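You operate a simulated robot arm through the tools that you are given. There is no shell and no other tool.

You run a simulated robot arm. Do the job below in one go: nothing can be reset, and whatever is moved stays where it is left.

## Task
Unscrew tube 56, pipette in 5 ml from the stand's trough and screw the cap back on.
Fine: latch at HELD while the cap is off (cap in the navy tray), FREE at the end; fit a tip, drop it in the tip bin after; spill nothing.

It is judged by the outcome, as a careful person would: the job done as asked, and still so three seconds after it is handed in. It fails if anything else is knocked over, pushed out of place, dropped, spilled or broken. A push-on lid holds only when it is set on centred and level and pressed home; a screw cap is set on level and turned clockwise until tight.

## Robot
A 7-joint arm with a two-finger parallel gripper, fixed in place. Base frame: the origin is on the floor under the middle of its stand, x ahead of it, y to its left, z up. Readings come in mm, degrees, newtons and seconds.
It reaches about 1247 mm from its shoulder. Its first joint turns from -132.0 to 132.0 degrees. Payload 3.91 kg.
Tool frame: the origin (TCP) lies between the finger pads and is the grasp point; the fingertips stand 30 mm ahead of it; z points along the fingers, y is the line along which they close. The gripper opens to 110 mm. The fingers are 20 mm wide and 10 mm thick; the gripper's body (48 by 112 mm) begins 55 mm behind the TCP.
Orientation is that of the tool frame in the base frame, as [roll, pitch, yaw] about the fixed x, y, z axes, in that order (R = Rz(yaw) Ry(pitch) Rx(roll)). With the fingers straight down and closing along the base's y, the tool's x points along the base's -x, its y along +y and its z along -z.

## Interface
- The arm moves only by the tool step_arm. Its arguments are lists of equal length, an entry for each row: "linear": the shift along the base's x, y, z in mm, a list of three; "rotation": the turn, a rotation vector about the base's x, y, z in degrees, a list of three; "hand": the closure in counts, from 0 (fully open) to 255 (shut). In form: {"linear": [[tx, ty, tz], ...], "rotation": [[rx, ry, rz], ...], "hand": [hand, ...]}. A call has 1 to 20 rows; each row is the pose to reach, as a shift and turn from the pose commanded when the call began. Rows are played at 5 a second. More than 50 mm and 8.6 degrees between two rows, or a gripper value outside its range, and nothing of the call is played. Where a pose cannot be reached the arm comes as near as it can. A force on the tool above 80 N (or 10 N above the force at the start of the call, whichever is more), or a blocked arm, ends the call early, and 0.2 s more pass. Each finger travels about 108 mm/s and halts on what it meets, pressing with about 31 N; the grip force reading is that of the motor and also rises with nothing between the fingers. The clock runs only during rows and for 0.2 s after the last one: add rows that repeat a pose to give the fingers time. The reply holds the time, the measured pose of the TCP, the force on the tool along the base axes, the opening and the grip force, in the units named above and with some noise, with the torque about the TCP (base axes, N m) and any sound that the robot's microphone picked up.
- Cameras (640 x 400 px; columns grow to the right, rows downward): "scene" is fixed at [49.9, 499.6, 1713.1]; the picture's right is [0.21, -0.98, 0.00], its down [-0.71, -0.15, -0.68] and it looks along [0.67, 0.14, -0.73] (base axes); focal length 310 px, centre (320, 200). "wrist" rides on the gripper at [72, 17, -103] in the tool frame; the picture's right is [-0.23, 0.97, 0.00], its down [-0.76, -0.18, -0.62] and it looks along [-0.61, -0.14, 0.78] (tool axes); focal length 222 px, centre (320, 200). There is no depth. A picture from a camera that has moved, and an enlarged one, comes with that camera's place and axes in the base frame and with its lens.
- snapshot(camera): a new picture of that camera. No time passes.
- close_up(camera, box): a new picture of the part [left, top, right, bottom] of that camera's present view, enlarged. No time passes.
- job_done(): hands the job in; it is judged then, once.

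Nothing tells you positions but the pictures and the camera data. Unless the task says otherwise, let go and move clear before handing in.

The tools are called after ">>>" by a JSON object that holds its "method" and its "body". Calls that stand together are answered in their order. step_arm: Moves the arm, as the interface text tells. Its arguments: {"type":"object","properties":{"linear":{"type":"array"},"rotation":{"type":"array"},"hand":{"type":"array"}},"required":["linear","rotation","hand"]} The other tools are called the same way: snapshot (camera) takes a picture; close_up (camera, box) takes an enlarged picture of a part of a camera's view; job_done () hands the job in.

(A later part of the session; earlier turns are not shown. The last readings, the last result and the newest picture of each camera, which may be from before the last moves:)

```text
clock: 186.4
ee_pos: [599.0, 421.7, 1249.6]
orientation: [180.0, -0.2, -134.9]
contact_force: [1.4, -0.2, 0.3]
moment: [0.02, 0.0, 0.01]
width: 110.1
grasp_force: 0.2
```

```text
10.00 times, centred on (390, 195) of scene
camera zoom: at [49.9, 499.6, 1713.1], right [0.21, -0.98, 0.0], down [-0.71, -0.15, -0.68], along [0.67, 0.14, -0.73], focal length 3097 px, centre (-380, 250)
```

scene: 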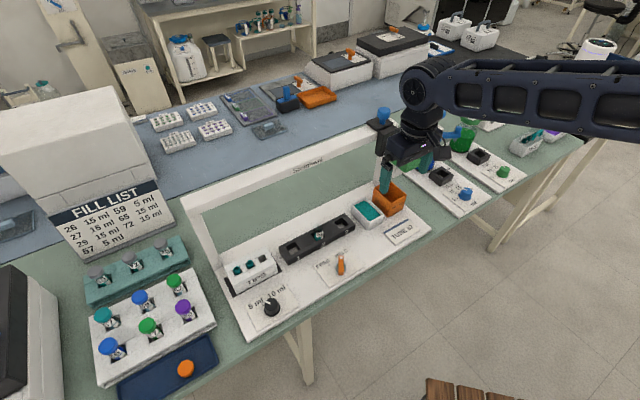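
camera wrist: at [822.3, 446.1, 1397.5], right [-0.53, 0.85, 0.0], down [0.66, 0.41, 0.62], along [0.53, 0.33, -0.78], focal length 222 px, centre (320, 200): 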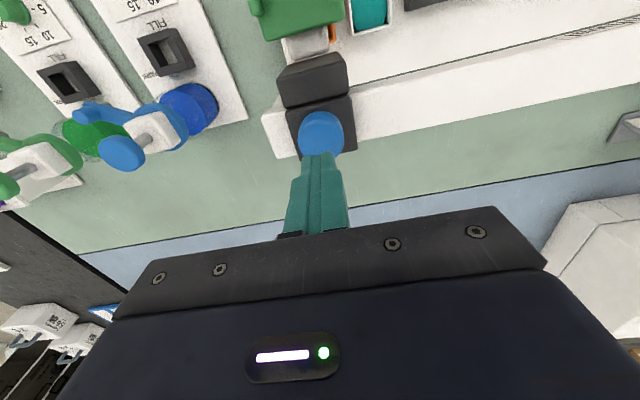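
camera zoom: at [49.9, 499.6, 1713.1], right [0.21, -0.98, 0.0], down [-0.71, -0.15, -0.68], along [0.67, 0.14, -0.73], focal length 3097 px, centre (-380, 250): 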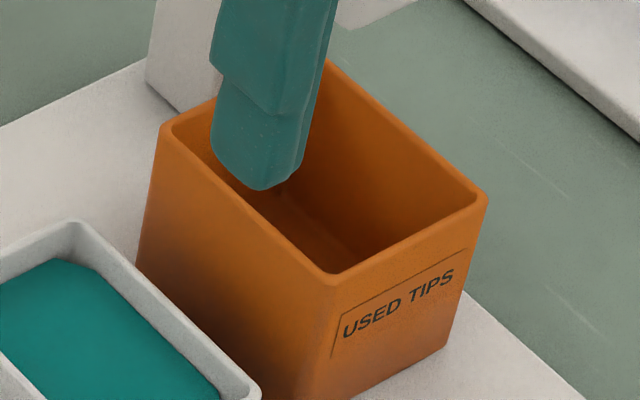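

A sliver of teal shows along the bin's inner wall, so the tip is in the bin. Next I'll fetch the cap from the navy tray.

>>> {"method": "step_arm", "body": {"linear": [[-28, 28, -5], [-58, 56, -15], [-88, 84, -25], [-118, 112, -35], [-148, 140, -45], [-177, 173, -50], [-205, 206, -60], [-234, 239, -70], [-263, 272, -80], [-292, 305, -95], [-321, 338, -110], [-350, 371, -125], [-380, 404, -140], [-408, 437, -155], [-408, 437, -155]], "rotation": [[0, 0, 0], [0, 0, 0], [0, 0, 0], [0, 0, 0], [0, 0, 0], [0, 0, 0], [0, 0, 0], [0, 0, 0], [0, 0, 0], [0, 0, 0], [0, 0, 0], [0, 0, 0], [0, 0, 0], [0, 0, 0], [0, 0, 0]], "hand": [60, 125, 125, 125, 125, 125, 125, 125, 125, 125, 125, 125, 125, 125, 125]}}

>>> {"method": "snapshot", "body": {"camera": "wrist"}}

>>> {"method": "close_up", "body": {"camera": "wrist", "box": [260, 60, 380, 140]}}

```text
clock: 189.6
ee_pos: [192.2, 861.4, 1097.3]
orientation: [-179.9, -0.1, -134.9]
contact_force: [0.9, 0.0, -0.1]
moment: [0.01, 0.01, 0.01]
width: 56.3
grasp_force: 0.1
```

```text
taken
camera wrist: at [127.8, 820.7, 1201.0], right [-0.53, 0.85, 0.0], down [0.66, 0.41, 0.62], along [0.53, 0.33, -0.78], focal length 222 px, centre (320, 200)
```

wrist: 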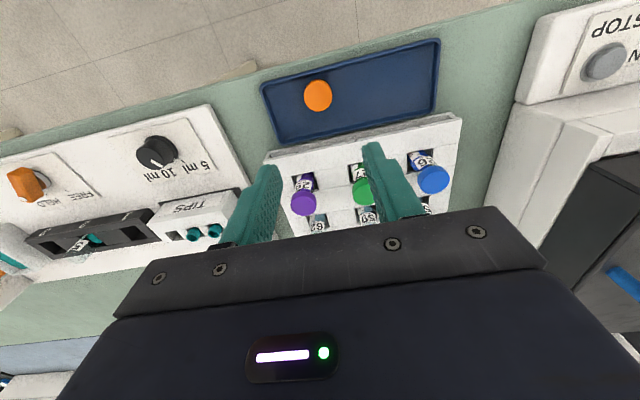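

```text
5.00 times, centred on (320, 100) of wrist
camera zoom: at [127.8, 820.7, 1201.0], right [-0.53, 0.85, 0.0], down [0.66, 0.41, 0.62], along [0.53, 0.33, -0.78], focal length 1111 px, centre (320, 700)
```

zoom: 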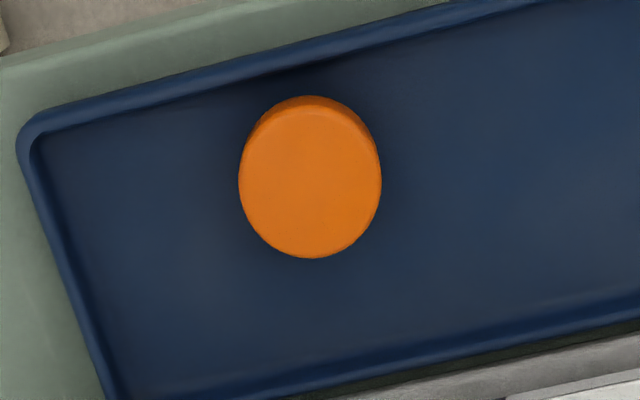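

The cap is where I left it, at about (192, 857.5). I'll descend around it with a small correction.

>>> {"method": "step_arm", "body": {"linear": [[1.2, -2.2, -40], [1.2, -2.2, -80], [1.2, -2.2, -120], [1.2, -2.2, -155], [1.2, -2.2, -173], [1.2, -2.2, -181], [1.2, -2.2, -181]], "rotation": [[0, 0, 0], [0, 0, 0], [0, 0, 0], [0, 0, 0], [0, 0, 0], [0, 0, 0], [0, 0, 0]], "hand": [125, 125, 125, 125, 125, 125, 125]}}

>>> {"method": "close_up", "body": {"camera": "wrist", "box": [230, 90, 430, 230]}}

```text
clock: 191.2
ee_pos: [192.1, 856.3, 916.9]
orientation: [-180.0, 0.0, -134.8]
contact_force: [0.4, 0.4, -0.1]
moment: [0.03, -0.02, -0.02]
width: 56.1
grasp_force: 0.0
```

```text
2.86 times, centred on (330, 160) of wrist
camera zoom: at [128.8, 817.3, 1019.6], right [-0.53, 0.85, 0.0], down [0.66, 0.41, 0.62], along [0.53, 0.33, -0.78], focal length 635 px, centre (291, 314)
```

zoom: 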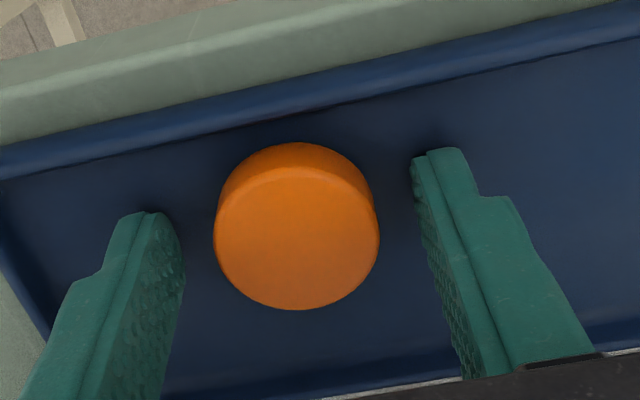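

>>> {"method": "step_arm", "body": {"linear": [[-0.9, 0.9, 0], [-0.9, 0.9, 0], [-0.9, 0.9, 0], [-0.9, 0.9, 0], [-0.9, 0.9, 0]], "rotation": [[0, 0, 0], [0, 0, 0], [0, 0, 0], [0, 0, 0], [0, 0, 0]], "hand": [150, 170, 200, 255, 255]}}

>>> {"method": "close_up", "body": {"camera": "wrist", "box": [230, 90, 430, 230]}}

```text
clock: 192.4
ee_pos: [190.5, 857.8, 916.6]
orientation: [180.0, 0.0, -134.8]
contact_force: [0.0, 0.6, 0.4]
moment: [0.01, 0.0, -0.03]
width: 31.7
grasp_force: 31.5
```

```text
2.86 times, centred on (330, 160) of wrist
camera zoom: at [128.2, 818.1, 1019.5], right [-0.53, 0.85, 0.0], down [0.66, 0.41, 0.62], along [0.53, 0.33, -0.78], focal length 635 px, centre (291, 314)
```

zoom: 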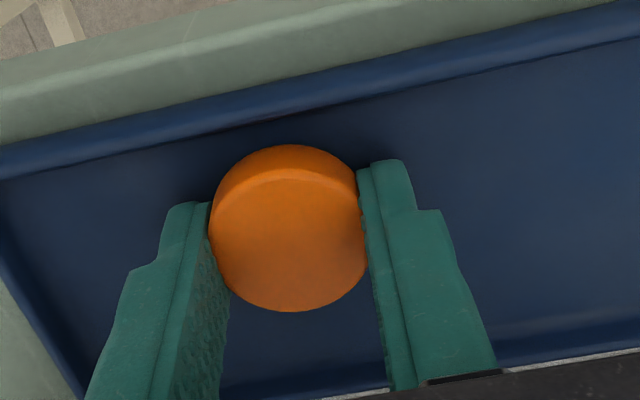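

Gripped at 31.7 mm. I'll lift slowly and check it holds.

>>> {"method": "step_arm", "body": {"linear": [[0, 0, 4], [0, 0, 10], [0, 0, 20], [0, 0, 35], [0, 0, 55], [0, 0, 80], [0, 0, 110], [0, 0, 145], [0, 0, 175]], "rotation": [[0, 0, 0], [0, 0, 0], [0, 0, 0], [0, 0, 0], [0, 0, 0], [0, 0, 0], [0, 0, 0], [0, 0, 0], [0, 0, 0]], "hand": [255, 255, 255, 255, 255, 255, 255, 255, 255]}}

>>> {"method": "close_up", "body": {"camera": "wrist", "box": [230, 90, 430, 230]}}

```text
clock: 194.4
ee_pos: [191.0, 859.9, 1089.9]
orientation: [-180.0, -0.2, -134.9]
contact_force: [0.5, 0.1, 0.8]
moment: [-0.04, 0.03, 0.03]
width: 31.6
grasp_force: 31.4
```

```text
2.86 times, centred on (330, 160) of wrist
camera zoom: at [127.9, 818.9, 1192.6], right [-0.53, 0.85, 0.0], down [0.66, 0.41, 0.62], along [0.53, 0.33, -0.78], focal length 635 px, centre (291, 314)
```

zoom: 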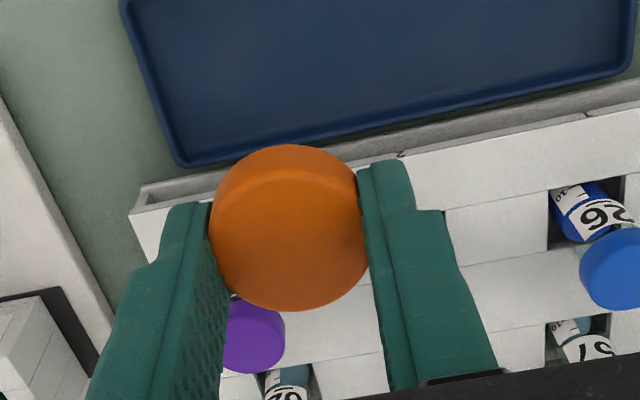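

The cap is held firmly. I'll carry it back round the front to above tube 56, turning to yaw about -33 so I have a long clockwise stroke.

>>> {"method": "step_arm", "body": {"linear": [[29, -35, 0], [58, -70, 0], [81, -95, 0], [106, -120, 0], [131, -145, 0], [156, -170, 0], [181, -195, 0], [206, -220, 0], [231, -245, 0], [256, -270, 0], [276, -290, 0], [296, -305, 0], [316, -310, 0], [336, -310, 0], [356, -300, 0], [371, -290, -5], [386, -275, -10], [401, -260, -15], [416, -245, -15], [431, -230, -15]], "rotation": [[0, 0, 0], [0, 0, 0], [0, 0, 0], [0, 0, 8], [0, 0, 16], [0, 0, 24], [0, 0, 32], [0, 0, 40], [0, 0, 48], [0, 0, 56], [0, 0, 64], [0, 0, 72], [0, 0, 80], [0, 0, 88], [0, 0, 96], [0, 0, 102], [0, 0, 102], [0, 0, 102], [0, 0, 102], [0, 0, 102]], "hand": [255, 255, 255, 255, 255, 255, 255, 255, 255, 255, 255, 255, 255, 255, 255, 255, 255, 255, 255, 255]}}

>>> {"method": "close_up", "body": {"camera": "wrist", "box": [230, 60, 410, 230]}}

>>> {"method": "close_up", "body": {"camera": "scene", "box": [280, 160, 360, 250]}}

```text
clock: 198.6
ee_pos: [621.1, 629.9, 1073.7]
orientation: [180.0, 0.0, -32.9]
contact_force: [-0.2, -0.9, 0.1]
moment: [0.04, -0.01, 0.01]
width: 31.3
grasp_force: 31.2
```

```text
2.35 times, centred on (320, 145) of wrist
camera zoom: at [673.7, 576.0, 1177.3], right [-0.72, -0.69, 0.0], down [-0.54, 0.56, 0.62], along [-0.43, 0.45, -0.78], focal length 523 px, centre (320, 329)
```

zoom: 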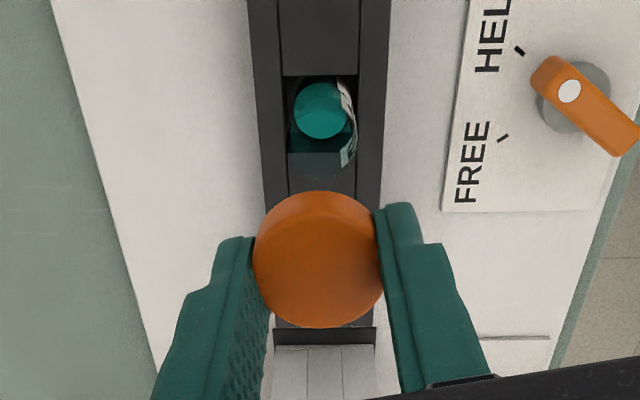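

```text
4.44 times, centred on (320, 205) of scene
camera zoom: at [49.9, 499.6, 1713.1], right [0.21, -0.98, 0.0], down [-0.71, -0.15, -0.68], along [0.67, 0.14, -0.73], focal length 1376 px, centre (320, 178)
```

zoom: 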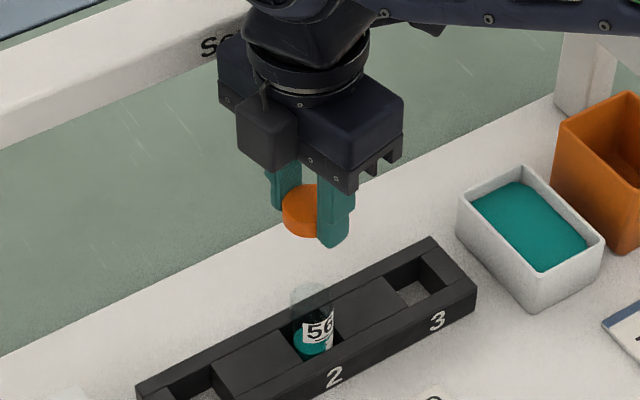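

The cap is above the open tube. I'll make a small centring correction and lower it slowly onto the neck, watching the force.

>>> {"method": "step_arm", "body": {"linear": [[-1.1, 0.5, -20], [-1.1, 0.5, -40], [-1.1, 0.5, -55], [-1.1, 0.5, -63], [-1.1, 0.5, -66], [-1.1, 0.5, -66]], "rotation": [[0, 0, 0], [0, 0, 0], [0, 0, 0], [0, 0, 0], [0, 0, 0], [0, 0, 0]], "hand": [255, 255, 255, 255, 255, 255]}}

>>> {"method": "close_up", "body": {"camera": "scene", "box": [290, 200, 350, 250]}}

>>> {"method": "close_up", "body": {"camera": "wrist", "box": [230, 60, 410, 230]}}

```text
clock: 200.0
ee_pos: [620.9, 629.6, 1009.0]
orientation: [-179.9, -0.1, -32.8]
contact_force: [0.7, 0.4, -0.1]
moment: [0.0, 0.0, 0.0]
width: 31.6
grasp_force: 31.0
```

```text
8.00 times, centred on (320, 225) of scene
camera zoom: at [49.9, 499.6, 1713.1], right [0.21, -0.98, 0.0], down [-0.71, -0.15, -0.68], along [0.67, 0.14, -0.73], focal length 2478 px, centre (320, 0)
```

zoom: 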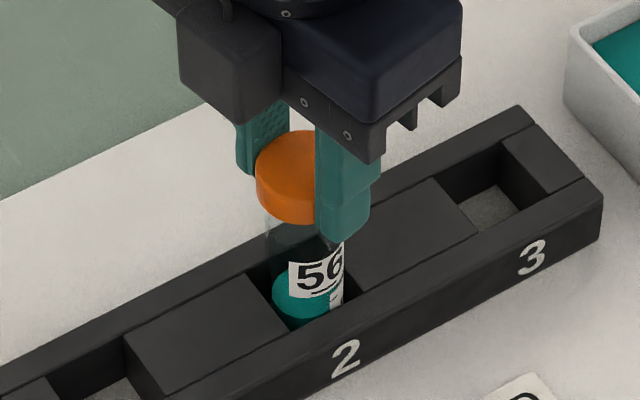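

```text
2.35 times, centred on (320, 145) of wrist
camera zoom: at [673.0, 575.8, 1112.0], right [-0.72, -0.69, 0.0], down [-0.54, 0.56, 0.62], along [-0.43, 0.45, -0.78], focal length 523 px, centre (320, 329)
```

zoom: 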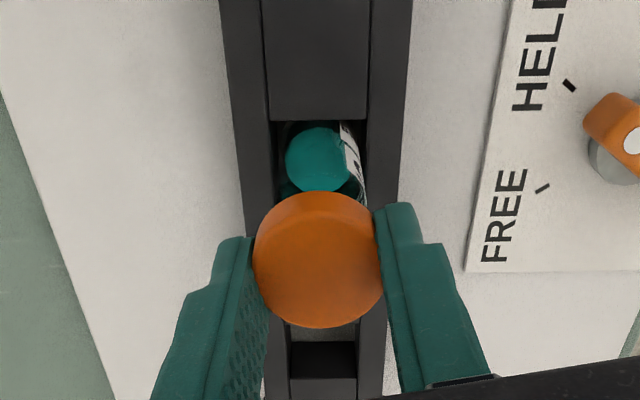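

Alignment looks good in both views. I'll continue down in small steps.

>>> {"method": "step_arm", "body": {"linear": [[0, 0, -2], [0, 0, -4], [0, 0, -6], [0, 0, -8], [0, 0, -8]], "rotation": [[0, 0, 0], [0, 0, 0], [0, 0, 0], [0, 0, 0], [0, 0, 0]], "hand": [255, 255, 255, 255, 255]}}

>>> {"method": "step_arm", "body": {"linear": [[0, 0, -1], [0, 0, -2], [0, 0, -2]], "rotation": [[0, 0, 0], [0, 0, 0], [0, 0, 0]], "hand": [255, 255, 255]}}

>>> {"method": "close_up", "body": {"camera": "scene", "box": [290, 200, 350, 250]}}

```text
clock: 201.2
ee_pos: [620.3, 629.9, 1000.5]
orientation: [-180.0, 0.0, -33.0]
contact_force: [0.3, 0.0, -0.2]
moment: [-0.01, 0.01, -0.01]
width: 31.6
grasp_force: 31.1
```

```text
clock: 202.0
ee_pos: [621.1, 628.5, 998.7]
orientation: [179.9, 0.1, -32.9]
contact_force: [0.6, 0.0, 0.6]
moment: [-0.03, -0.01, 0.01]
width: 31.5
grasp_force: 30.9
```

```text
8.00 times, centred on (320, 225) of scene
camera zoom: at [49.9, 499.6, 1713.1], right [0.21, -0.98, 0.0], down [-0.71, -0.15, -0.68], along [0.67, 0.14, -0.73], focal length 2478 px, centre (320, 0)
```

zoom: 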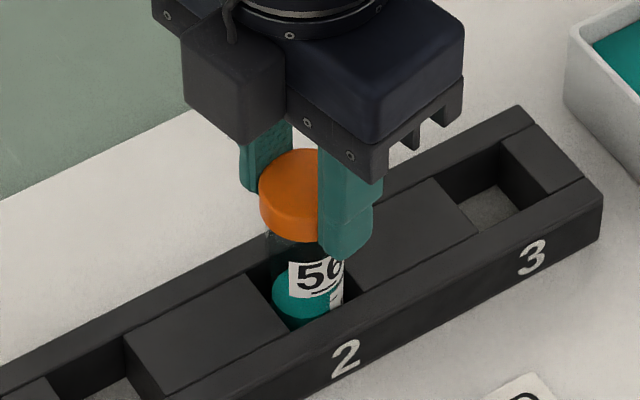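

>>> {"method": "step_arm", "body": {"linear": [[0, 0, -1], [0, 0, -2], [0, 0, -3], [0, 0, -3]], "rotation": [[0, 0, 0], [0, 0, 0], [0, 0, 0], [0, 0, 0]], "hand": [255, 255, 255, 255]}}

>>> {"method": "close_up", "body": {"camera": "scene", "box": [295, 210, 345, 250]}}

>>> {"method": "close_up", "body": {"camera": "wrist", "box": [230, 100, 410, 230]}}

```text
clock: 203.0
ee_pos: [621.4, 629.2, 997.1]
orientation: [-179.9, 0.1, -32.9]
contact_force: [-0.3, -0.5, -0.5]
moment: [0.0, 0.03, 0.02]
width: 31.7
grasp_force: 31.2
```

```text
10.00 times, centred on (320, 230) of scene
camera zoom: at [49.9, 499.6, 1713.1], right [0.21, -0.98, 0.0], down [-0.71, -0.15, -0.68], along [0.67, 0.14, -0.73], focal length 3097 px, centre (320, -100)
```

zoom: 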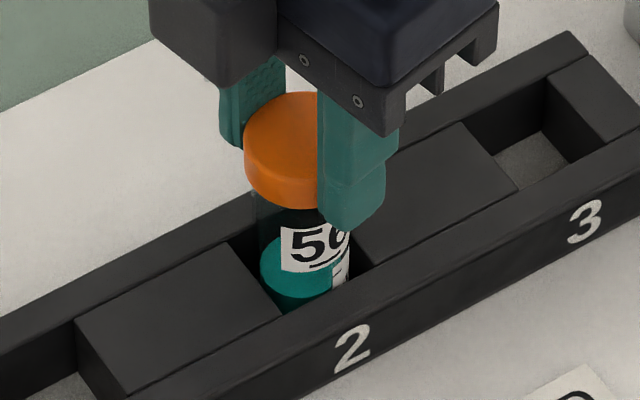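

```text
3.08 times, centred on (320, 165) of wrist
camera zoom: at [672.9, 574.7, 1098.9], right [-0.72, -0.69, 0.0], down [-0.54, 0.56, 0.62], along [-0.43, 0.45, -0.78], focal length 684 px, centre (320, 308)
```

zoom: 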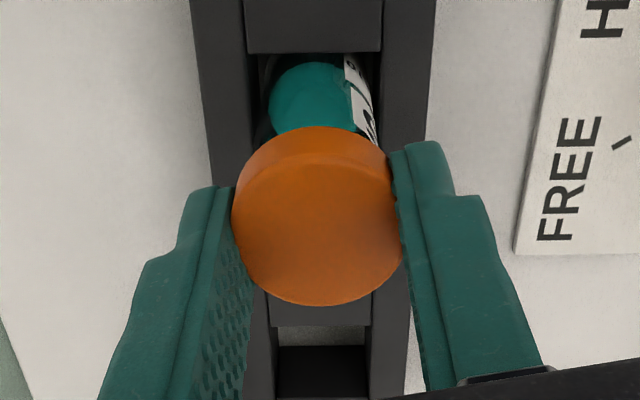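

>>> {"method": "step_arm", "body": {"linear": [[0, 0, -1], [0, 0, -2], [0, 0, -3], [0, 0, -3]], "rotation": [[0, 0, 0], [0, 0, 0], [0, 0, 0], [0, 0, 0]], "hand": [255, 255, 255, 255]}}

>>> {"method": "close_up", "body": {"camera": "scene", "box": [295, 210, 345, 250]}}

```text
clock: 204.0
ee_pos: [621.1, 628.8, 990.7]
orientation: [-180.0, 0.0, -32.9]
contact_force: [4.6, 8.1, -1.3]
moment: [0.21, -0.1, -0.01]
width: 31.6
grasp_force: 31.0
```

```text
10.00 times, centred on (320, 230) of scene
camera zoom: at [49.9, 499.6, 1713.1], right [0.21, -0.98, 0.0], down [-0.71, -0.15, -0.68], along [0.67, 0.14, -0.73], focal length 3097 px, centre (320, -100)
```

zoom: 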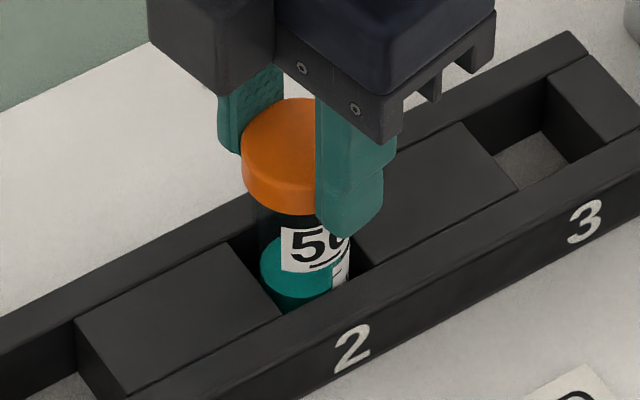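

The cap is now over the neck, with a slight side load showing it's centring itself. I'll nudge to relieve that and lower the last millimetre.

>>> {"method": "step_arm", "body": {"linear": [[0.4, 0.7, 0], [0.4, 0.7, -0.7], [0.4, 0.7, -1.2], [0.4, 0.7, -1.2]], "rotation": [[0, 0, 0], [0, 0, 0], [0, 0, 0], [0, 0, 0]], "hand": [255, 255, 255, 255]}}

>>> {"method": "close_up", "body": {"camera": "scene", "box": [295, 210, 345, 250]}}

```text
clock: 205.0
ee_pos: [621.8, 629.8, 990.4]
orientation: [180.0, 0.1, -32.9]
contact_force: [-2.1, -4.4, 0.3]
moment: [-0.11, 0.05, 0.0]
width: 31.7
grasp_force: 30.7
```

```text
10.00 times, centred on (320, 230) of scene
camera zoom: at [49.9, 499.6, 1713.1], right [0.21, -0.98, 0.0], down [-0.71, -0.15, -0.68], along [0.67, 0.14, -0.73], focal length 3097 px, centre (320, -100)
```

zoom: 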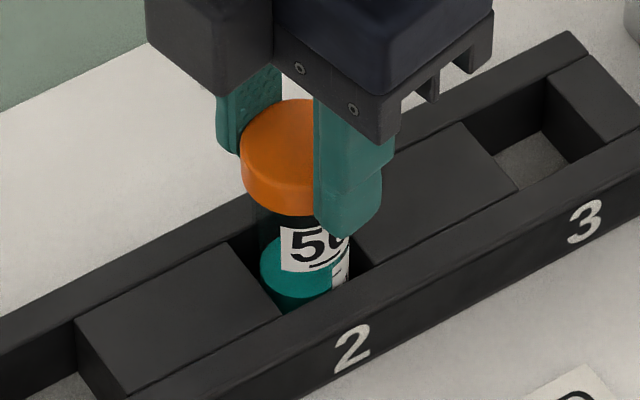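

Side loads are small and the cap is level. I'll start turning clockwise, following down slightly.

>>> {"method": "step_arm", "body": {"linear": [[-0.1, -0.3, -0.1], [-0.1, -0.3, -0.2], [-0.1, -0.3, -0.3], [-0.1, -0.3, -0.4], [-0.1, -0.3, -0.5], [-0.1, -0.3, -0.6], [-0.1, -0.3, -0.7], [-0.1, -0.3, -0.8], [-0.1, -0.3, -0.8], [-0.1, -0.3, -0.8]], "rotation": [[0, 0, -6], [0, 0, -12], [0, 0, -18], [0, 0, -24], [0, 0, -30], [0, 0, -36], [0, 0, -42], [0, 0, -48], [0, 0, -54], [0, 0, -60]], "hand": [255, 255, 255, 255, 255, 255, 255, 255, 255, 255]}}

>>> {"method": "close_up", "body": {"camera": "wrist", "box": [230, 100, 410, 230]}}

>>> {"method": "close_up", "body": {"camera": "scene", "box": [295, 210, 345, 250]}}

```text
clock: 207.2
ee_pos: [622.0, 629.7, 990.6]
orientation: [180.0, 0.0, -93.0]
contact_force: [6.9, 15.2, -0.1]
moment: [0.39, -0.16, 0.01]
width: 31.5
grasp_force: 30.9
```

```text
3.08 times, centred on (320, 165) of wrist
camera zoom: at [601.3, 557.7, 1094.2], right [-0.96, 0.28, 0.0], down [0.22, 0.75, 0.62], along [0.17, 0.6, -0.78], focal length 684 px, centre (320, 308)
```

zoom: 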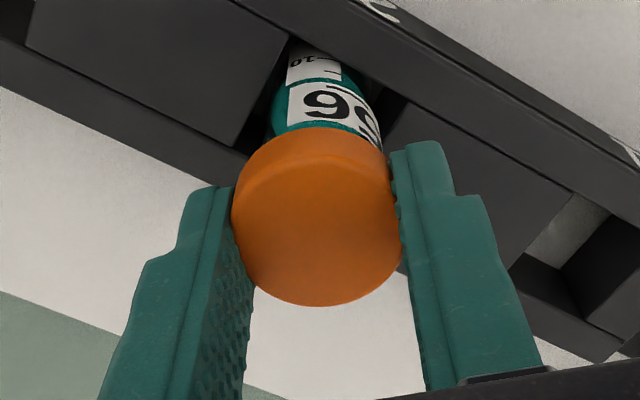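

```text
10.00 times, centred on (320, 230) of scene
camera zoom: at [49.9, 499.6, 1713.1], right [0.21, -0.98, 0.0], down [-0.71, -0.15, -0.68], along [0.67, 0.14, -0.73], focal length 3097 px, centre (320, -100)
```

zoom: 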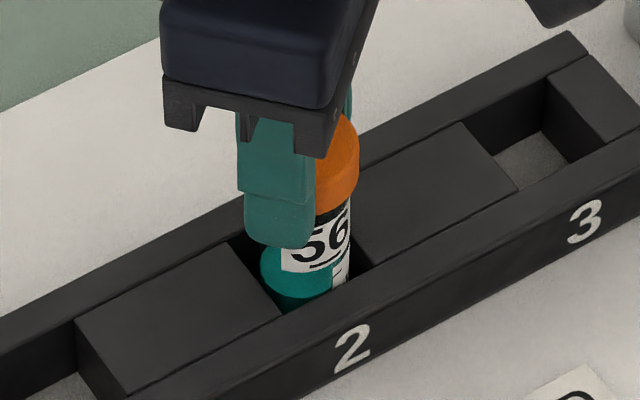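

A side load built up because the cap sits slightly off along the finger width. I'll let go (the cap stays on the neck), go deeper, rewind to yaw -33 and regrip centred.

>>> {"method": "step_arm", "body": {"linear": [[0, 0, 0], [0, 0, 0], [0, 0.5, -3], [0, 0.9, -6], [0, 0.9, -9], [0, 0.9, -9], [0, 0.9, -9], [0, 0.9, -9], [0, 0.9, -9], [0, 0.9, -9], [0, 0.9, -9], [0, 0.9, -9], [0, 0.9, -9], [0, 0.9, -9]], "rotation": [[0, 0, 0], [0, 0, 0], [0, 0, 8], [0, 0, 16], [0, 0, 24], [0, 0, 32], [0, 0, 40], [0, 0, 48], [0, 0, 56], [0, 0, 60], [0, 0, 60], [0, 0, 60], [0, 0, 60], [0, 0, 60]], "hand": [190, 125, 125, 125, 125, 125, 125, 125, 125, 125, 160, 200, 255, 255]}}

>>> {"method": "close_up", "body": {"camera": "wrist", "box": [230, 100, 410, 230]}}

>>> {"method": "close_up", "body": {"camera": "scene", "box": [295, 210, 345, 250]}}

```text
clock: 210.2
ee_pos: [621.7, 629.0, 981.8]
orientation: [180.0, 0.1, -32.8]
contact_force: [0.3, -4.7, -0.8]
moment: [-0.11, 0.01, 0.0]
width: 31.0
grasp_force: 30.8
```

```text
3.08 times, centred on (320, 165) of wrist
camera zoom: at [673.5, 575.9, 1084.9], right [-0.72, -0.69, 0.0], down [-0.54, 0.56, 0.62], along [-0.43, 0.45, -0.78], focal length 684 px, centre (320, 308)
```

zoom: 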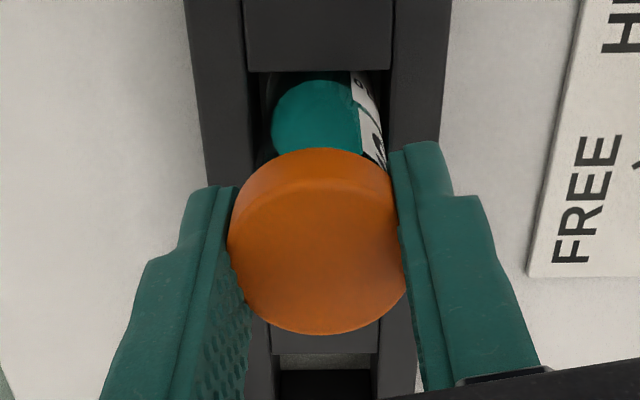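

```text
10.00 times, centred on (320, 230) of scene
camera zoom: at [49.9, 499.6, 1713.1], right [0.21, -0.98, 0.0], down [-0.71, -0.15, -0.68], along [0.67, 0.14, -0.73], focal length 3097 px, centre (320, -100)
```

zoom: 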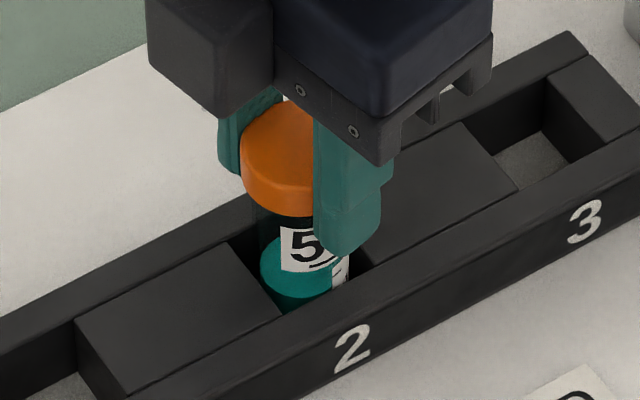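

Gripped deep and nearly centred, with the cap at its seat height. I'll turn clockwise and watch the torque rise.

>>> {"method": "step_arm", "body": {"linear": [[0, -0.3, 0], [0, -0.3, 0], [0, -0.3, 0], [0, -0.3, 0], [0, -0.3, 0], [0, -0.3, 0], [0, -0.3, 0], [0, -0.3, 0], [0, -0.3, 0], [0, -0.3, 0], [0, -0.3, 0], [0, -0.3, 0]], "rotation": [[0, 0, -7], [0, 0, -14], [0, 0, -21], [0, 0, -28], [0, 0, -35], [0, 0, -42], [0, 0, -49], [0, 0, -56], [0, 0, -63], [0, 0, -70], [0, 0, -77], [0, 0, -84]], "hand": [255, 255, 255, 255, 255, 255, 255, 255, 255, 255, 255, 255]}}

>>> {"method": "close_up", "body": {"camera": "wrist", "box": [230, 100, 410, 230]}}

>>> {"method": "close_up", "body": {"camera": "scene", "box": [295, 210, 345, 250]}}

```text
clock: 212.8
ee_pos: [622.8, 630.1, 980.8]
orientation: [-179.9, 0.1, -117.0]
contact_force: [0.7, -0.1, -0.7]
moment: [0.02, 0.01, 0.0]
width: 31.0
grasp_force: 31.0
```

```text
3.08 times, centred on (320, 165) of wrist
camera zoom: at [574.4, 572.4, 1084.6], right [-0.76, 0.64, 0.0], down [0.5, 0.6, 0.62], along [0.4, 0.48, -0.78], focal length 684 px, centre (320, 308)
```

zoom: 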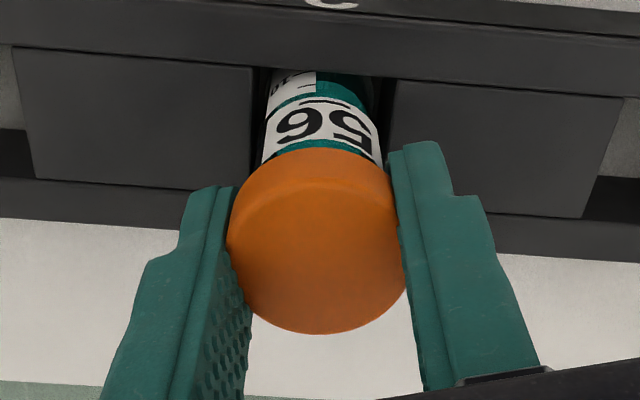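

```text
10.00 times, centred on (320, 230) of scene
camera zoom: at [49.9, 499.6, 1713.1], right [0.21, -0.98, 0.0], down [-0.71, -0.15, -0.68], along [0.67, 0.14, -0.73], focal length 3097 px, centre (320, -100)
```

zoom: 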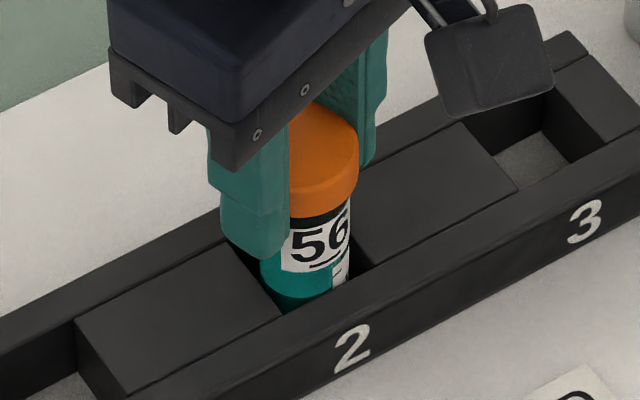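

It's turning freely and side loads are nil. I'll continue clockwise.

>>> {"method": "step_arm", "body": {"linear": [[0, 0, 0], [0, 0, 0], [0, 0, 0], [0, 0, 0], [0, 0, 0], [0, 0, 0], [0, 0, 0], [0, 0, 0], [0, 0, 0], [0, 0, 0], [0, 0, 0], [0, 0, 0]], "rotation": [[0, 0, -7], [0, 0, -14], [0, 0, -21], [0, 0, -28], [0, 0, -35], [0, 0, -42], [0, 0, -49], [0, 0, -56], [0, 0, -63], [0, 0, -70], [0, 0, -77], [0, 0, -84]], "hand": [255, 255, 255, 255, 255, 255, 255, 255, 255, 255, 255, 255]}}

>>> {"method": "close_up", "body": {"camera": "scene", "box": [295, 210, 345, 250]}}

```text
clock: 215.4
ee_pos: [621.0, 630.6, 981.0]
orientation: [-180.0, 0.0, 159.1]
contact_force: [1.3, -8.4, -0.4]
moment: [-0.17, -0.05, 0.72]
width: 32.0
grasp_force: 31.3
```

```text
10.00 times, centred on (320, 230) of scene
camera zoom: at [49.9, 499.6, 1713.1], right [0.21, -0.98, 0.0], down [-0.71, -0.15, -0.68], along [0.67, 0.14, -0.73], focal length 3097 px, centre (320, -100)
```

zoom: 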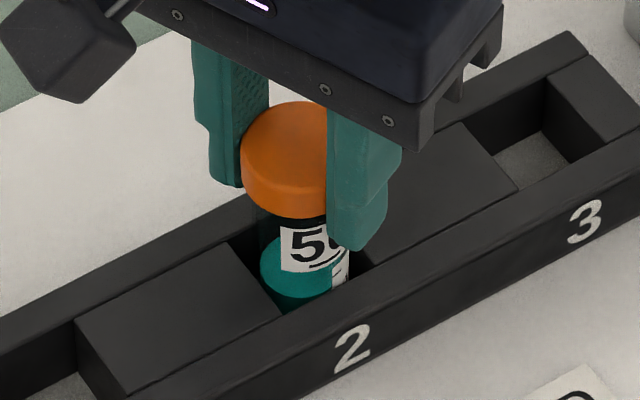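

Torque has risen to 0.72 N·m and the cap is at its original height, so it's tightening. I'll turn slightly further to make sure it's fully tight.

>>> {"method": "step_arm", "body": {"linear": [[0, 0, 0], [0, 0, 0], [0, 0, 0], [0, 0, 0], [0, 0, 0]], "rotation": [[0, 0, -5], [0, 0, -10], [0, 0, -15], [0, 0, -20], [0, 0, -20]], "hand": [255, 255, 255, 255, 255]}}

>>> {"method": "close_up", "body": {"camera": "wrist", "box": [230, 100, 410, 230]}}

```text
clock: 216.6
ee_pos: [621.0, 630.2, 981.6]
orientation: [-180.0, 0.0, 139.0]
contact_force: [-0.8, -0.5, 1.4]
moment: [-0.06, 0.04, 0.58]
width: 32.3
grasp_force: 30.7
```

```text
3.08 times, centred on (320, 165) of wrist
camera zoom: at [577.9, 689.7, 1084.5], right [0.81, 0.59, 0.0], down [0.46, -0.63, 0.62], along [0.37, -0.5, -0.78], focal length 684 px, centre (320, 308)
```

zoom: 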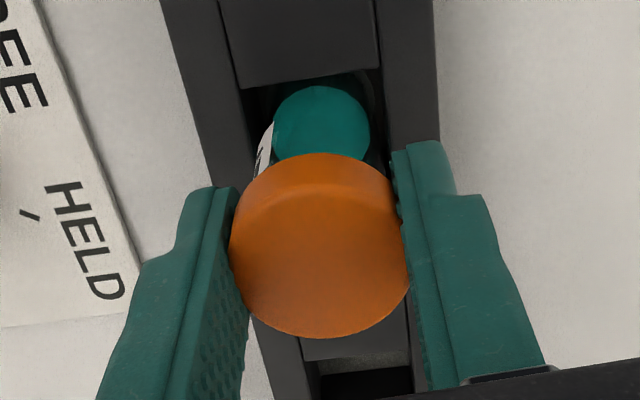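

The grip now slips at a steady torque, which suggests it's tight. To verify, I'll regrip fresh and twist clockwise again; torque should build at once.

>>> {"method": "step_arm", "body": {"linear": [[0, 0, 0], [0, 0, 0], [0.5, -0.7, 0], [0.5, -0.7, 0], [0.5, -0.7, 0], [0.5, -0.7, 0], [0.5, -0.7, 0], [0.5, -0.7, 0], [0.5, -0.7, 0], [0.5, -0.7, 0], [0.5, -0.7, 0], [0.5, -0.7, 0], [0.5, -0.7, 0], [0.5, -0.7, 0], [0.5, -0.7, 0], [0.5, -0.7, 0], [0.5, -0.7, 0]], "rotation": [[0, 0, 0], [0, 0, 0], [0, 0, 8], [0, 0, 16], [0, 0, 24], [0, 0, 32], [0, 0, 40], [0, 0, 48], [0, 0, 48], [0, 0, 48], [0, 0, 48], [0, 0, 48], [0, 0, 42], [0, 0, 36], [0, 0, 30], [0, 0, 24], [0, 0, 24]], "hand": [190, 125, 125, 125, 125, 125, 125, 125, 160, 200, 255, 255, 255, 255, 255, 255, 255]}}

>>> {"method": "close_up", "body": {"camera": "scene", "box": [295, 210, 345, 250]}}

```text
clock: 220.2
ee_pos: [623.0, 629.3, 980.4]
orientation: [-179.9, 0.0, 163.1]
contact_force: [-2.6, 4.5, 0.7]
moment: [0.07, 0.07, 0.66]
width: 33.1
grasp_force: 31.0
```

```text
10.00 times, centred on (320, 230) of scene
camera zoom: at [49.9, 499.6, 1713.1], right [0.21, -0.98, 0.0], down [-0.71, -0.15, -0.68], along [0.67, 0.14, -0.73], focal length 3097 px, centre (320, -100)
```

zoom: 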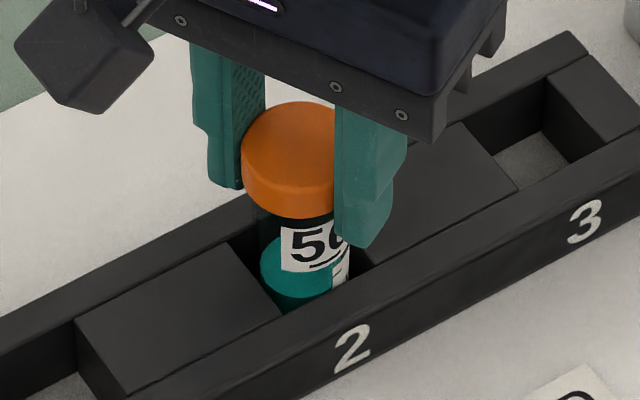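

Torque built straight away to 0.66 N·m, so the cap is tight. I'll open, rise and go to the latch lever to return it to FREE.

>>> {"method": "step_arm", "body": {"linear": [[0, 0, 0], [0, 0, 0], [0, 0, 25], [0, 0, 50], [0, 0, 65], [-22, -22, 65], [-45, -45, 65], [-67, -67, 60], [-89.5, -89.8, 50], [-89.5, -89.8, 30], [-89.5, -89.8, 30]], "rotation": [[0, 0, 0], [0, 0, 0], [0, 0, 0], [0, 0, 0], [0, 0, 7], [0, 0, 14], [0, 0, 21], [0, 0, 27], [0, 0, 27], [0, 0, 27], [0, 0, 27]], "hand": [190, 125, 125, 125, 125, 130, 140, 140, 140, 140, 140]}}

>>> {"method": "snapshot", "body": {"camera": "wrist"}}

>>> {"method": "close_up", "body": {"camera": "wrist", "box": [240, 70, 400, 170]}}

>>> {"method": "close_up", "body": {"camera": "scene", "box": [295, 210, 345, 250]}}

```text
clock: 222.6
ee_pos: [533.2, 541.1, 1011.5]
orientation: [-180.0, 0.1, -169.9]
contact_force: [0.3, 0.1, 1.0]
moment: [-0.01, 0.0, -0.01]
width: 49.6
grasp_force: 0.0
```

```text
taken
camera wrist: at [458.2, 543.3, 1115.0], right [0.05, 1.0, 0.0], down [0.78, -0.04, 0.62], along [0.62, -0.03, -0.78], focal length 222 px, centre (320, 200)
```

wrist: 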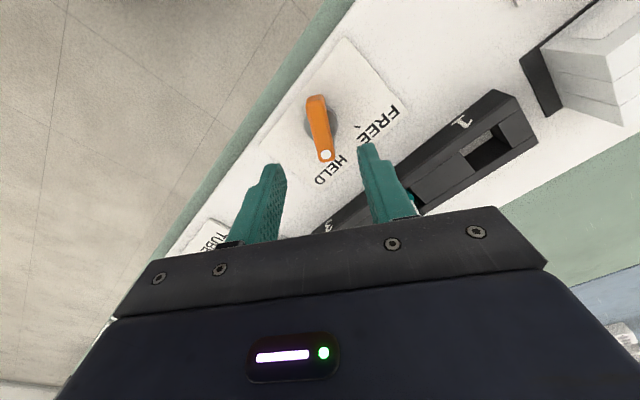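

```text
4.00 times, centred on (320, 120) of wrist
camera zoom: at [458.2, 543.3, 1115.0], right [0.05, 1.0, 0.0], down [0.78, -0.04, 0.62], along [0.62, -0.03, -0.78], focal length 888 px, centre (320, 520)
```

zoom: 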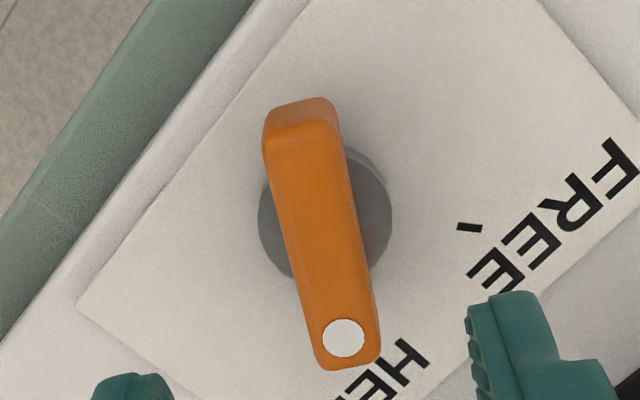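

```text
10.00 times, centred on (320, 230) of scene
camera zoom: at [49.9, 499.6, 1713.1], right [0.21, -0.98, 0.0], down [-0.71, -0.15, -0.68], along [0.67, 0.14, -0.73], focal length 3097 px, centre (320, -100)
```

zoom: 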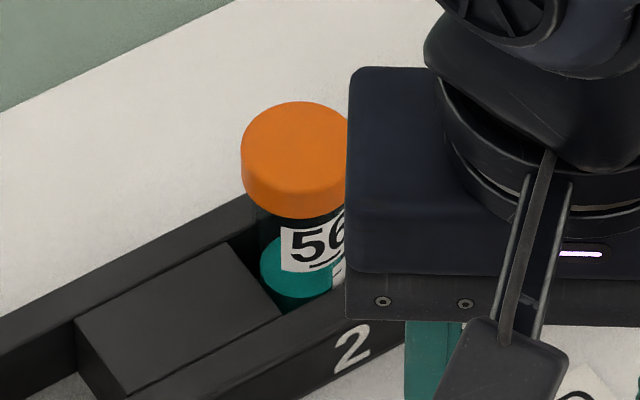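

The cap sits exactly at its original height. I'll centre on the lever and go down around it.

>>> {"method": "step_arm", "body": {"linear": [[0, 1.5, -20], [0, 1.5, -45], [0, 1.5, -68], [0, 1.5, -68], [0, 1.5, -68], [0, 1.5, -68], [0, 1.5, -68]], "rotation": [[0, 0, 0], [0, 0, 0], [0, 0, 0], [0, 0, 0], [0, 0, 0], [0, 0, 0], [0, 0, 0]], "hand": [140, 140, 140, 140, 200, 255, 255]}}

>>> {"method": "close_up", "body": {"camera": "wrist", "box": [240, 100, 400, 230]}}

```text
clock: 224.2
ee_pos: [532.1, 540.9, 944.7]
orientation: [179.8, 0.0, -169.9]
contact_force: [0.2, 17.9, -4.8]
moment: [0.48, -0.65, 0.0]
width: 15.7
grasp_force: 44.9
```

```text
3.08 times, centred on (320, 165) of wrist
camera zoom: at [457.8, 543.9, 1047.8], right [0.05, 1.0, 0.0], down [0.78, -0.04, 0.62], along [0.62, -0.03, -0.78], focal length 684 px, centre (320, 308)
```

zoom: 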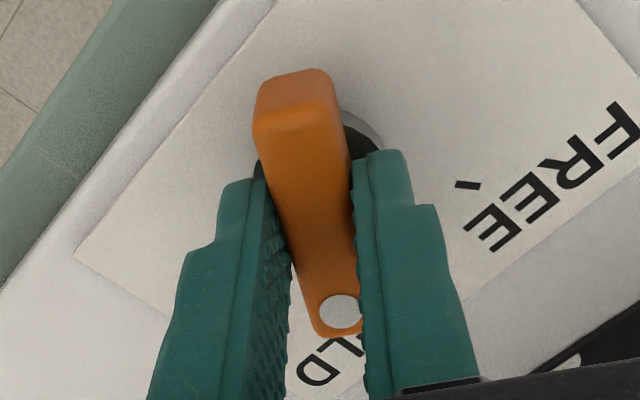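

>>> {"method": "step_arm", "body": {"linear": [[0.3, 0.7, 0], [0.6, 1.3, 0], [0.6, 1.3, 0], [0.6, 1.3, 0], [0.6, 1.3, 0], [0.6, 1.3, 0], [0.6, 1.3, 0], [0.6, 1.3, 0], [0.6, 1.3, 0], [0.6, 1.3, 0], [0.6, 1.3, 0], [0.6, 1.3, 0]], "rotation": [[0, 0, 0], [0, 0, 0], [0, 0, 7], [0, 0, 14], [0, 0, 21], [0, 0, 28], [0, 0, 35], [0, 0, 42], [0, 0, 49], [0, 0, 56], [0, 0, 63], [0, 0, 68]], "hand": [255, 255, 255, 255, 255, 255, 255, 255, 255, 255, 255, 255]}}

>>> {"method": "close_up", "body": {"camera": "wrist", "box": [240, 100, 400, 230]}}

```text
clock: 226.8
ee_pos: [533.8, 542.2, 943.8]
orientation: [179.9, 0.0, -101.9]
contact_force: [-4.8, -35.2, 2.8]
moment: [-0.92, 0.15, 0.04]
width: 16.1
grasp_force: 45.3
```

```text
3.08 times, centred on (320, 165) of wrist
camera zoom: at [502.3, 473.0, 1047.2], right [-0.91, 0.42, 0.0], down [0.33, 0.71, 0.62], along [0.26, 0.56, -0.78], focal length 684 px, centre (320, 308)
```

zoom: 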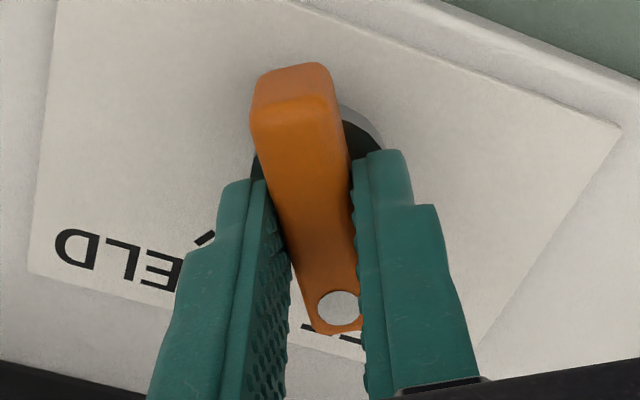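

The lever is back at about 78°, in line with the FREE tick. I'll release and check.

>>> {"method": "step_arm", "body": {"linear": [[0, -1.5, 0], [0, -1.5, 0], [0, -1.5, 0], [0, -1.5, 30], [0, -1.5, 65], [0, -1.5, 90]], "rotation": [[0, 0, 0.5], [0, 0, 0.5], [0, 0, 0.5], [0, 0, 0.5], [0, 0, 0.5], [0, 0, 0.5]], "hand": [255, 180, 140, 140, 140, 140]}}

>>> {"method": "close_up", "body": {"camera": "wrist", "box": [250, 70, 410, 170]}}

>>> {"method": "close_up", "body": {"camera": "scene", "box": [295, 210, 345, 250]}}

```text
clock: 228.2
ee_pos: [534.7, 539.3, 1034.3]
orientation: [180.0, -0.1, -101.4]
contact_force: [-0.2, -0.1, -0.4]
moment: [-0.01, 0.0, -0.01]
width: 49.6
grasp_force: 0.1
```

```text
4.00 times, centred on (330, 120) of wrist
camera zoom: at [503.3, 471.9, 1137.4], right [-0.91, 0.41, 0.0], down [0.32, 0.71, 0.62], along [0.26, 0.57, -0.78], focal length 888 px, centre (280, 520)
```

zoom: 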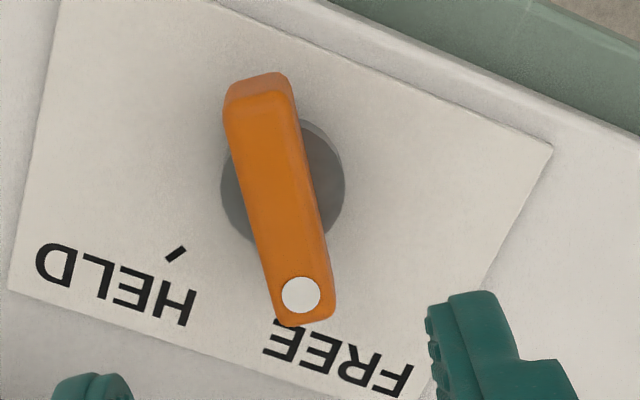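

```text
10.00 times, centred on (320, 230) of scene
camera zoom: at [49.9, 499.6, 1713.1], right [0.21, -0.98, 0.0], down [-0.71, -0.15, -0.68], along [0.67, 0.14, -0.73], focal length 3097 px, centre (320, -100)
```

zoom: 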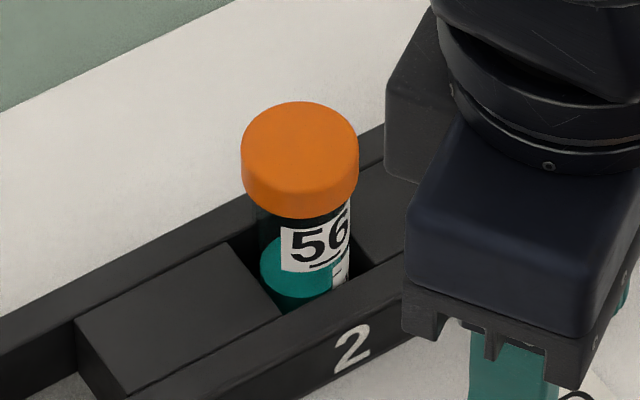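

The latch measures 78°, the same as the original FREE position, and the tube is capped. I'll move the arm clear and take a last look around.

>>> {"method": "step_arm", "body": {"linear": [[0, 0, 40], [-20, -20, 80], [-45, -45, 115], [-70, -75, 145], [-90, -105, 170], [-100, -135, 190], [-110, -165, 205], [-115, -195, 215]], "rotation": [[0, 0, 0], [0, 0, 0], [0, 0, 0], [0, 0, 0], [0, 0, 0], [0, 0, 0], [0, 0, 0], [0, 0, 0]], "hand": [140, 100, 50, 0, 0, 0, 0, 0]}}

>>> {"method": "snapshot", "body": {"camera": "scene"}}

>>> {"method": "close_up", "body": {"camera": "scene", "box": [180, 180, 440, 340]}}

>>> {"method": "close_up", "body": {"camera": "scene", "box": [295, 210, 345, 250]}}

>>> {"method": "close_up", "body": {"camera": "scene", "box": [340, 90, 440, 230]}}

>>> {"method": "close_up", "body": {"camera": "scene", "box": [70, 220, 230, 400]}}

```text
clock: 230.0
ee_pos: [417.8, 346.4, 1249.3]
orientation: [179.8, -0.1, -101.4]
contact_force: [-0.4, -0.2, -0.5]
moment: [-0.01, 0.02, 0.02]
width: 110.0
grasp_force: 0.0
```

```text
taken
```

scene: 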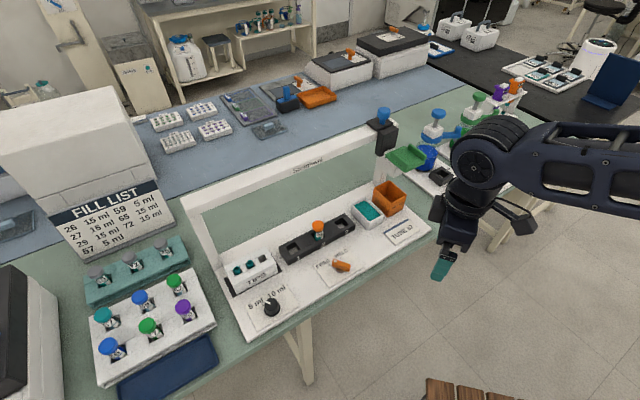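

```text
2.46 times, centred on (310, 260) of scene
camera zoom: at [49.9, 499.6, 1713.1], right [0.21, -0.98, 0.0], down [-0.71, -0.15, -0.68], along [0.67, 0.14, -0.73], focal length 762 px, centre (345, 52)
```

zoom: 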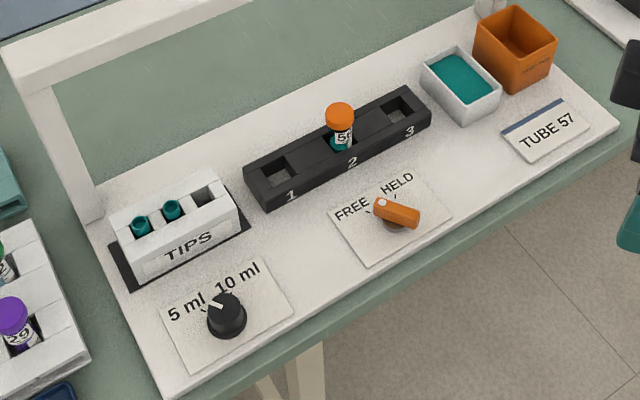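

```text
10.00 times, centred on (320, 230) of scene
camera zoom: at [49.9, 499.6, 1713.1], right [0.21, -0.98, 0.0], down [-0.71, -0.15, -0.68], along [0.67, 0.14, -0.73], focal length 3097 px, centre (320, -100)
```

zoom: 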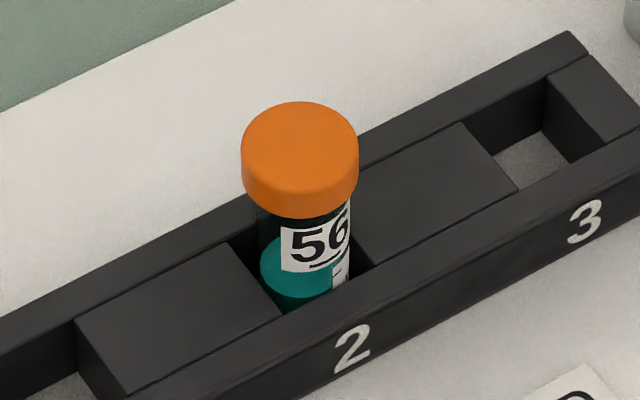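

```text
2.86 times, centred on (390, 160) of scene
camera zoom: at [49.9, 499.6, 1713.1], right [0.21, -0.98, 0.0], down [-0.71, -0.15, -0.68], along [0.67, 0.14, -0.73], focal length 885 px, centre (120, 314)
```

zoom: 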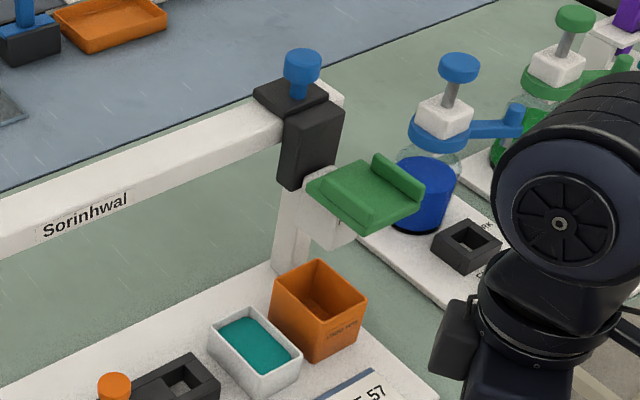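

```text
2.22 times, centred on (150, 310) of scene
camera zoom: at [49.9, 499.6, 1713.1], right [0.21, -0.98, 0.0], down [-0.71, -0.15, -0.68], along [0.67, 0.14, -0.73], focal length 688 px, centre (698, -44)
```

zoom: 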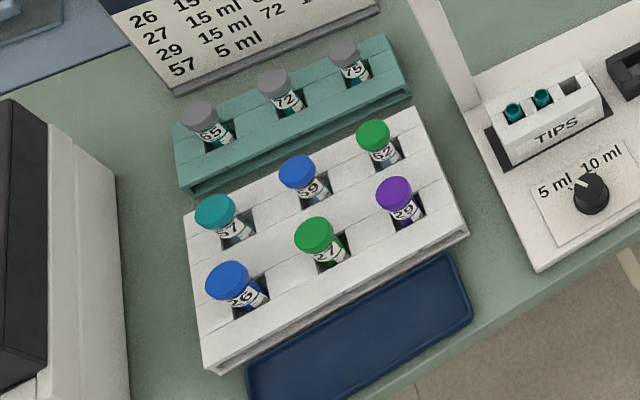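

Everything looks right from the scene camera. I'll make one last check of the bin with the wrist camera from a better angle.

>>> {"method": "step_arm", "body": {"linear": [[40, -5, 0], [80, -10, 0], [120, -15, 0], [160, -20, 0], [200, -25, 0], [245, -30, -10], [290, -36, -25], [335, -42, -40], [373, -46, -50], [373, -46, -50]], "rotation": [[0, 0, -3.7], [0, 0, -7.5], [0, 0, -11.2], [0, 0, -15], [0, 0, -18.7], [0, 0, -22.5], [0, 0, -26.2], [0, 0, -30], [0, 0, -33.6], [0, 0, -33.6]], "hand": [0, 0, 0, 0, 0, 0, 0, 0, 0, 0]}}

>>> {"method": "snapshot", "body": {"camera": "wrist"}}

>>> {"method": "close_up", "body": {"camera": "wrist", "box": [300, 60, 420, 150]}}

```text
clock: 232.2
ee_pos: [792.4, 297.6, 1196.2]
orientation: [180.0, 0.1, -134.9]
contact_force: [0.3, 0.9, -0.7]
moment: [0.01, 0.0, -0.02]
width: 110.2
grasp_force: 0.0
```

```text
taken
camera wrist: at [730.2, 258.6, 1300.0], right [-0.53, 0.85, 0.0], down [0.66, 0.41, 0.62], along [0.53, 0.33, -0.78], focal length 222 px, centre (320, 200)
```

wrist: 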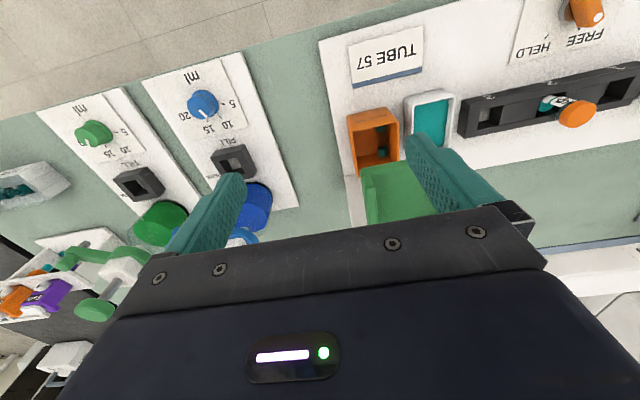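

```text
4.44 times, centred on (360, 105) of wrist
camera zoom: at [730.2, 258.6, 1300.0], right [-0.53, 0.85, 0.0], down [0.66, 0.41, 0.62], along [0.53, 0.33, -0.78], focal length 987 px, centre (142, 622)
```

zoom: 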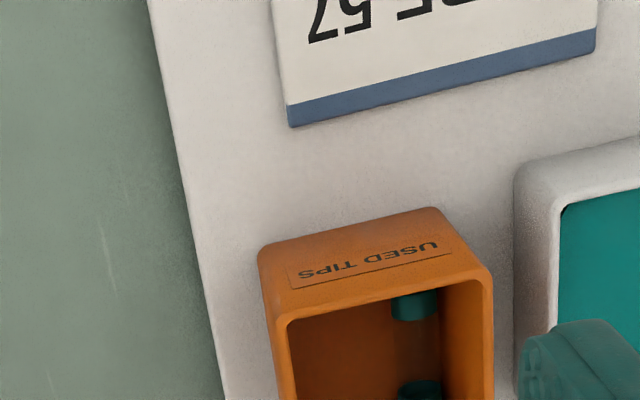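

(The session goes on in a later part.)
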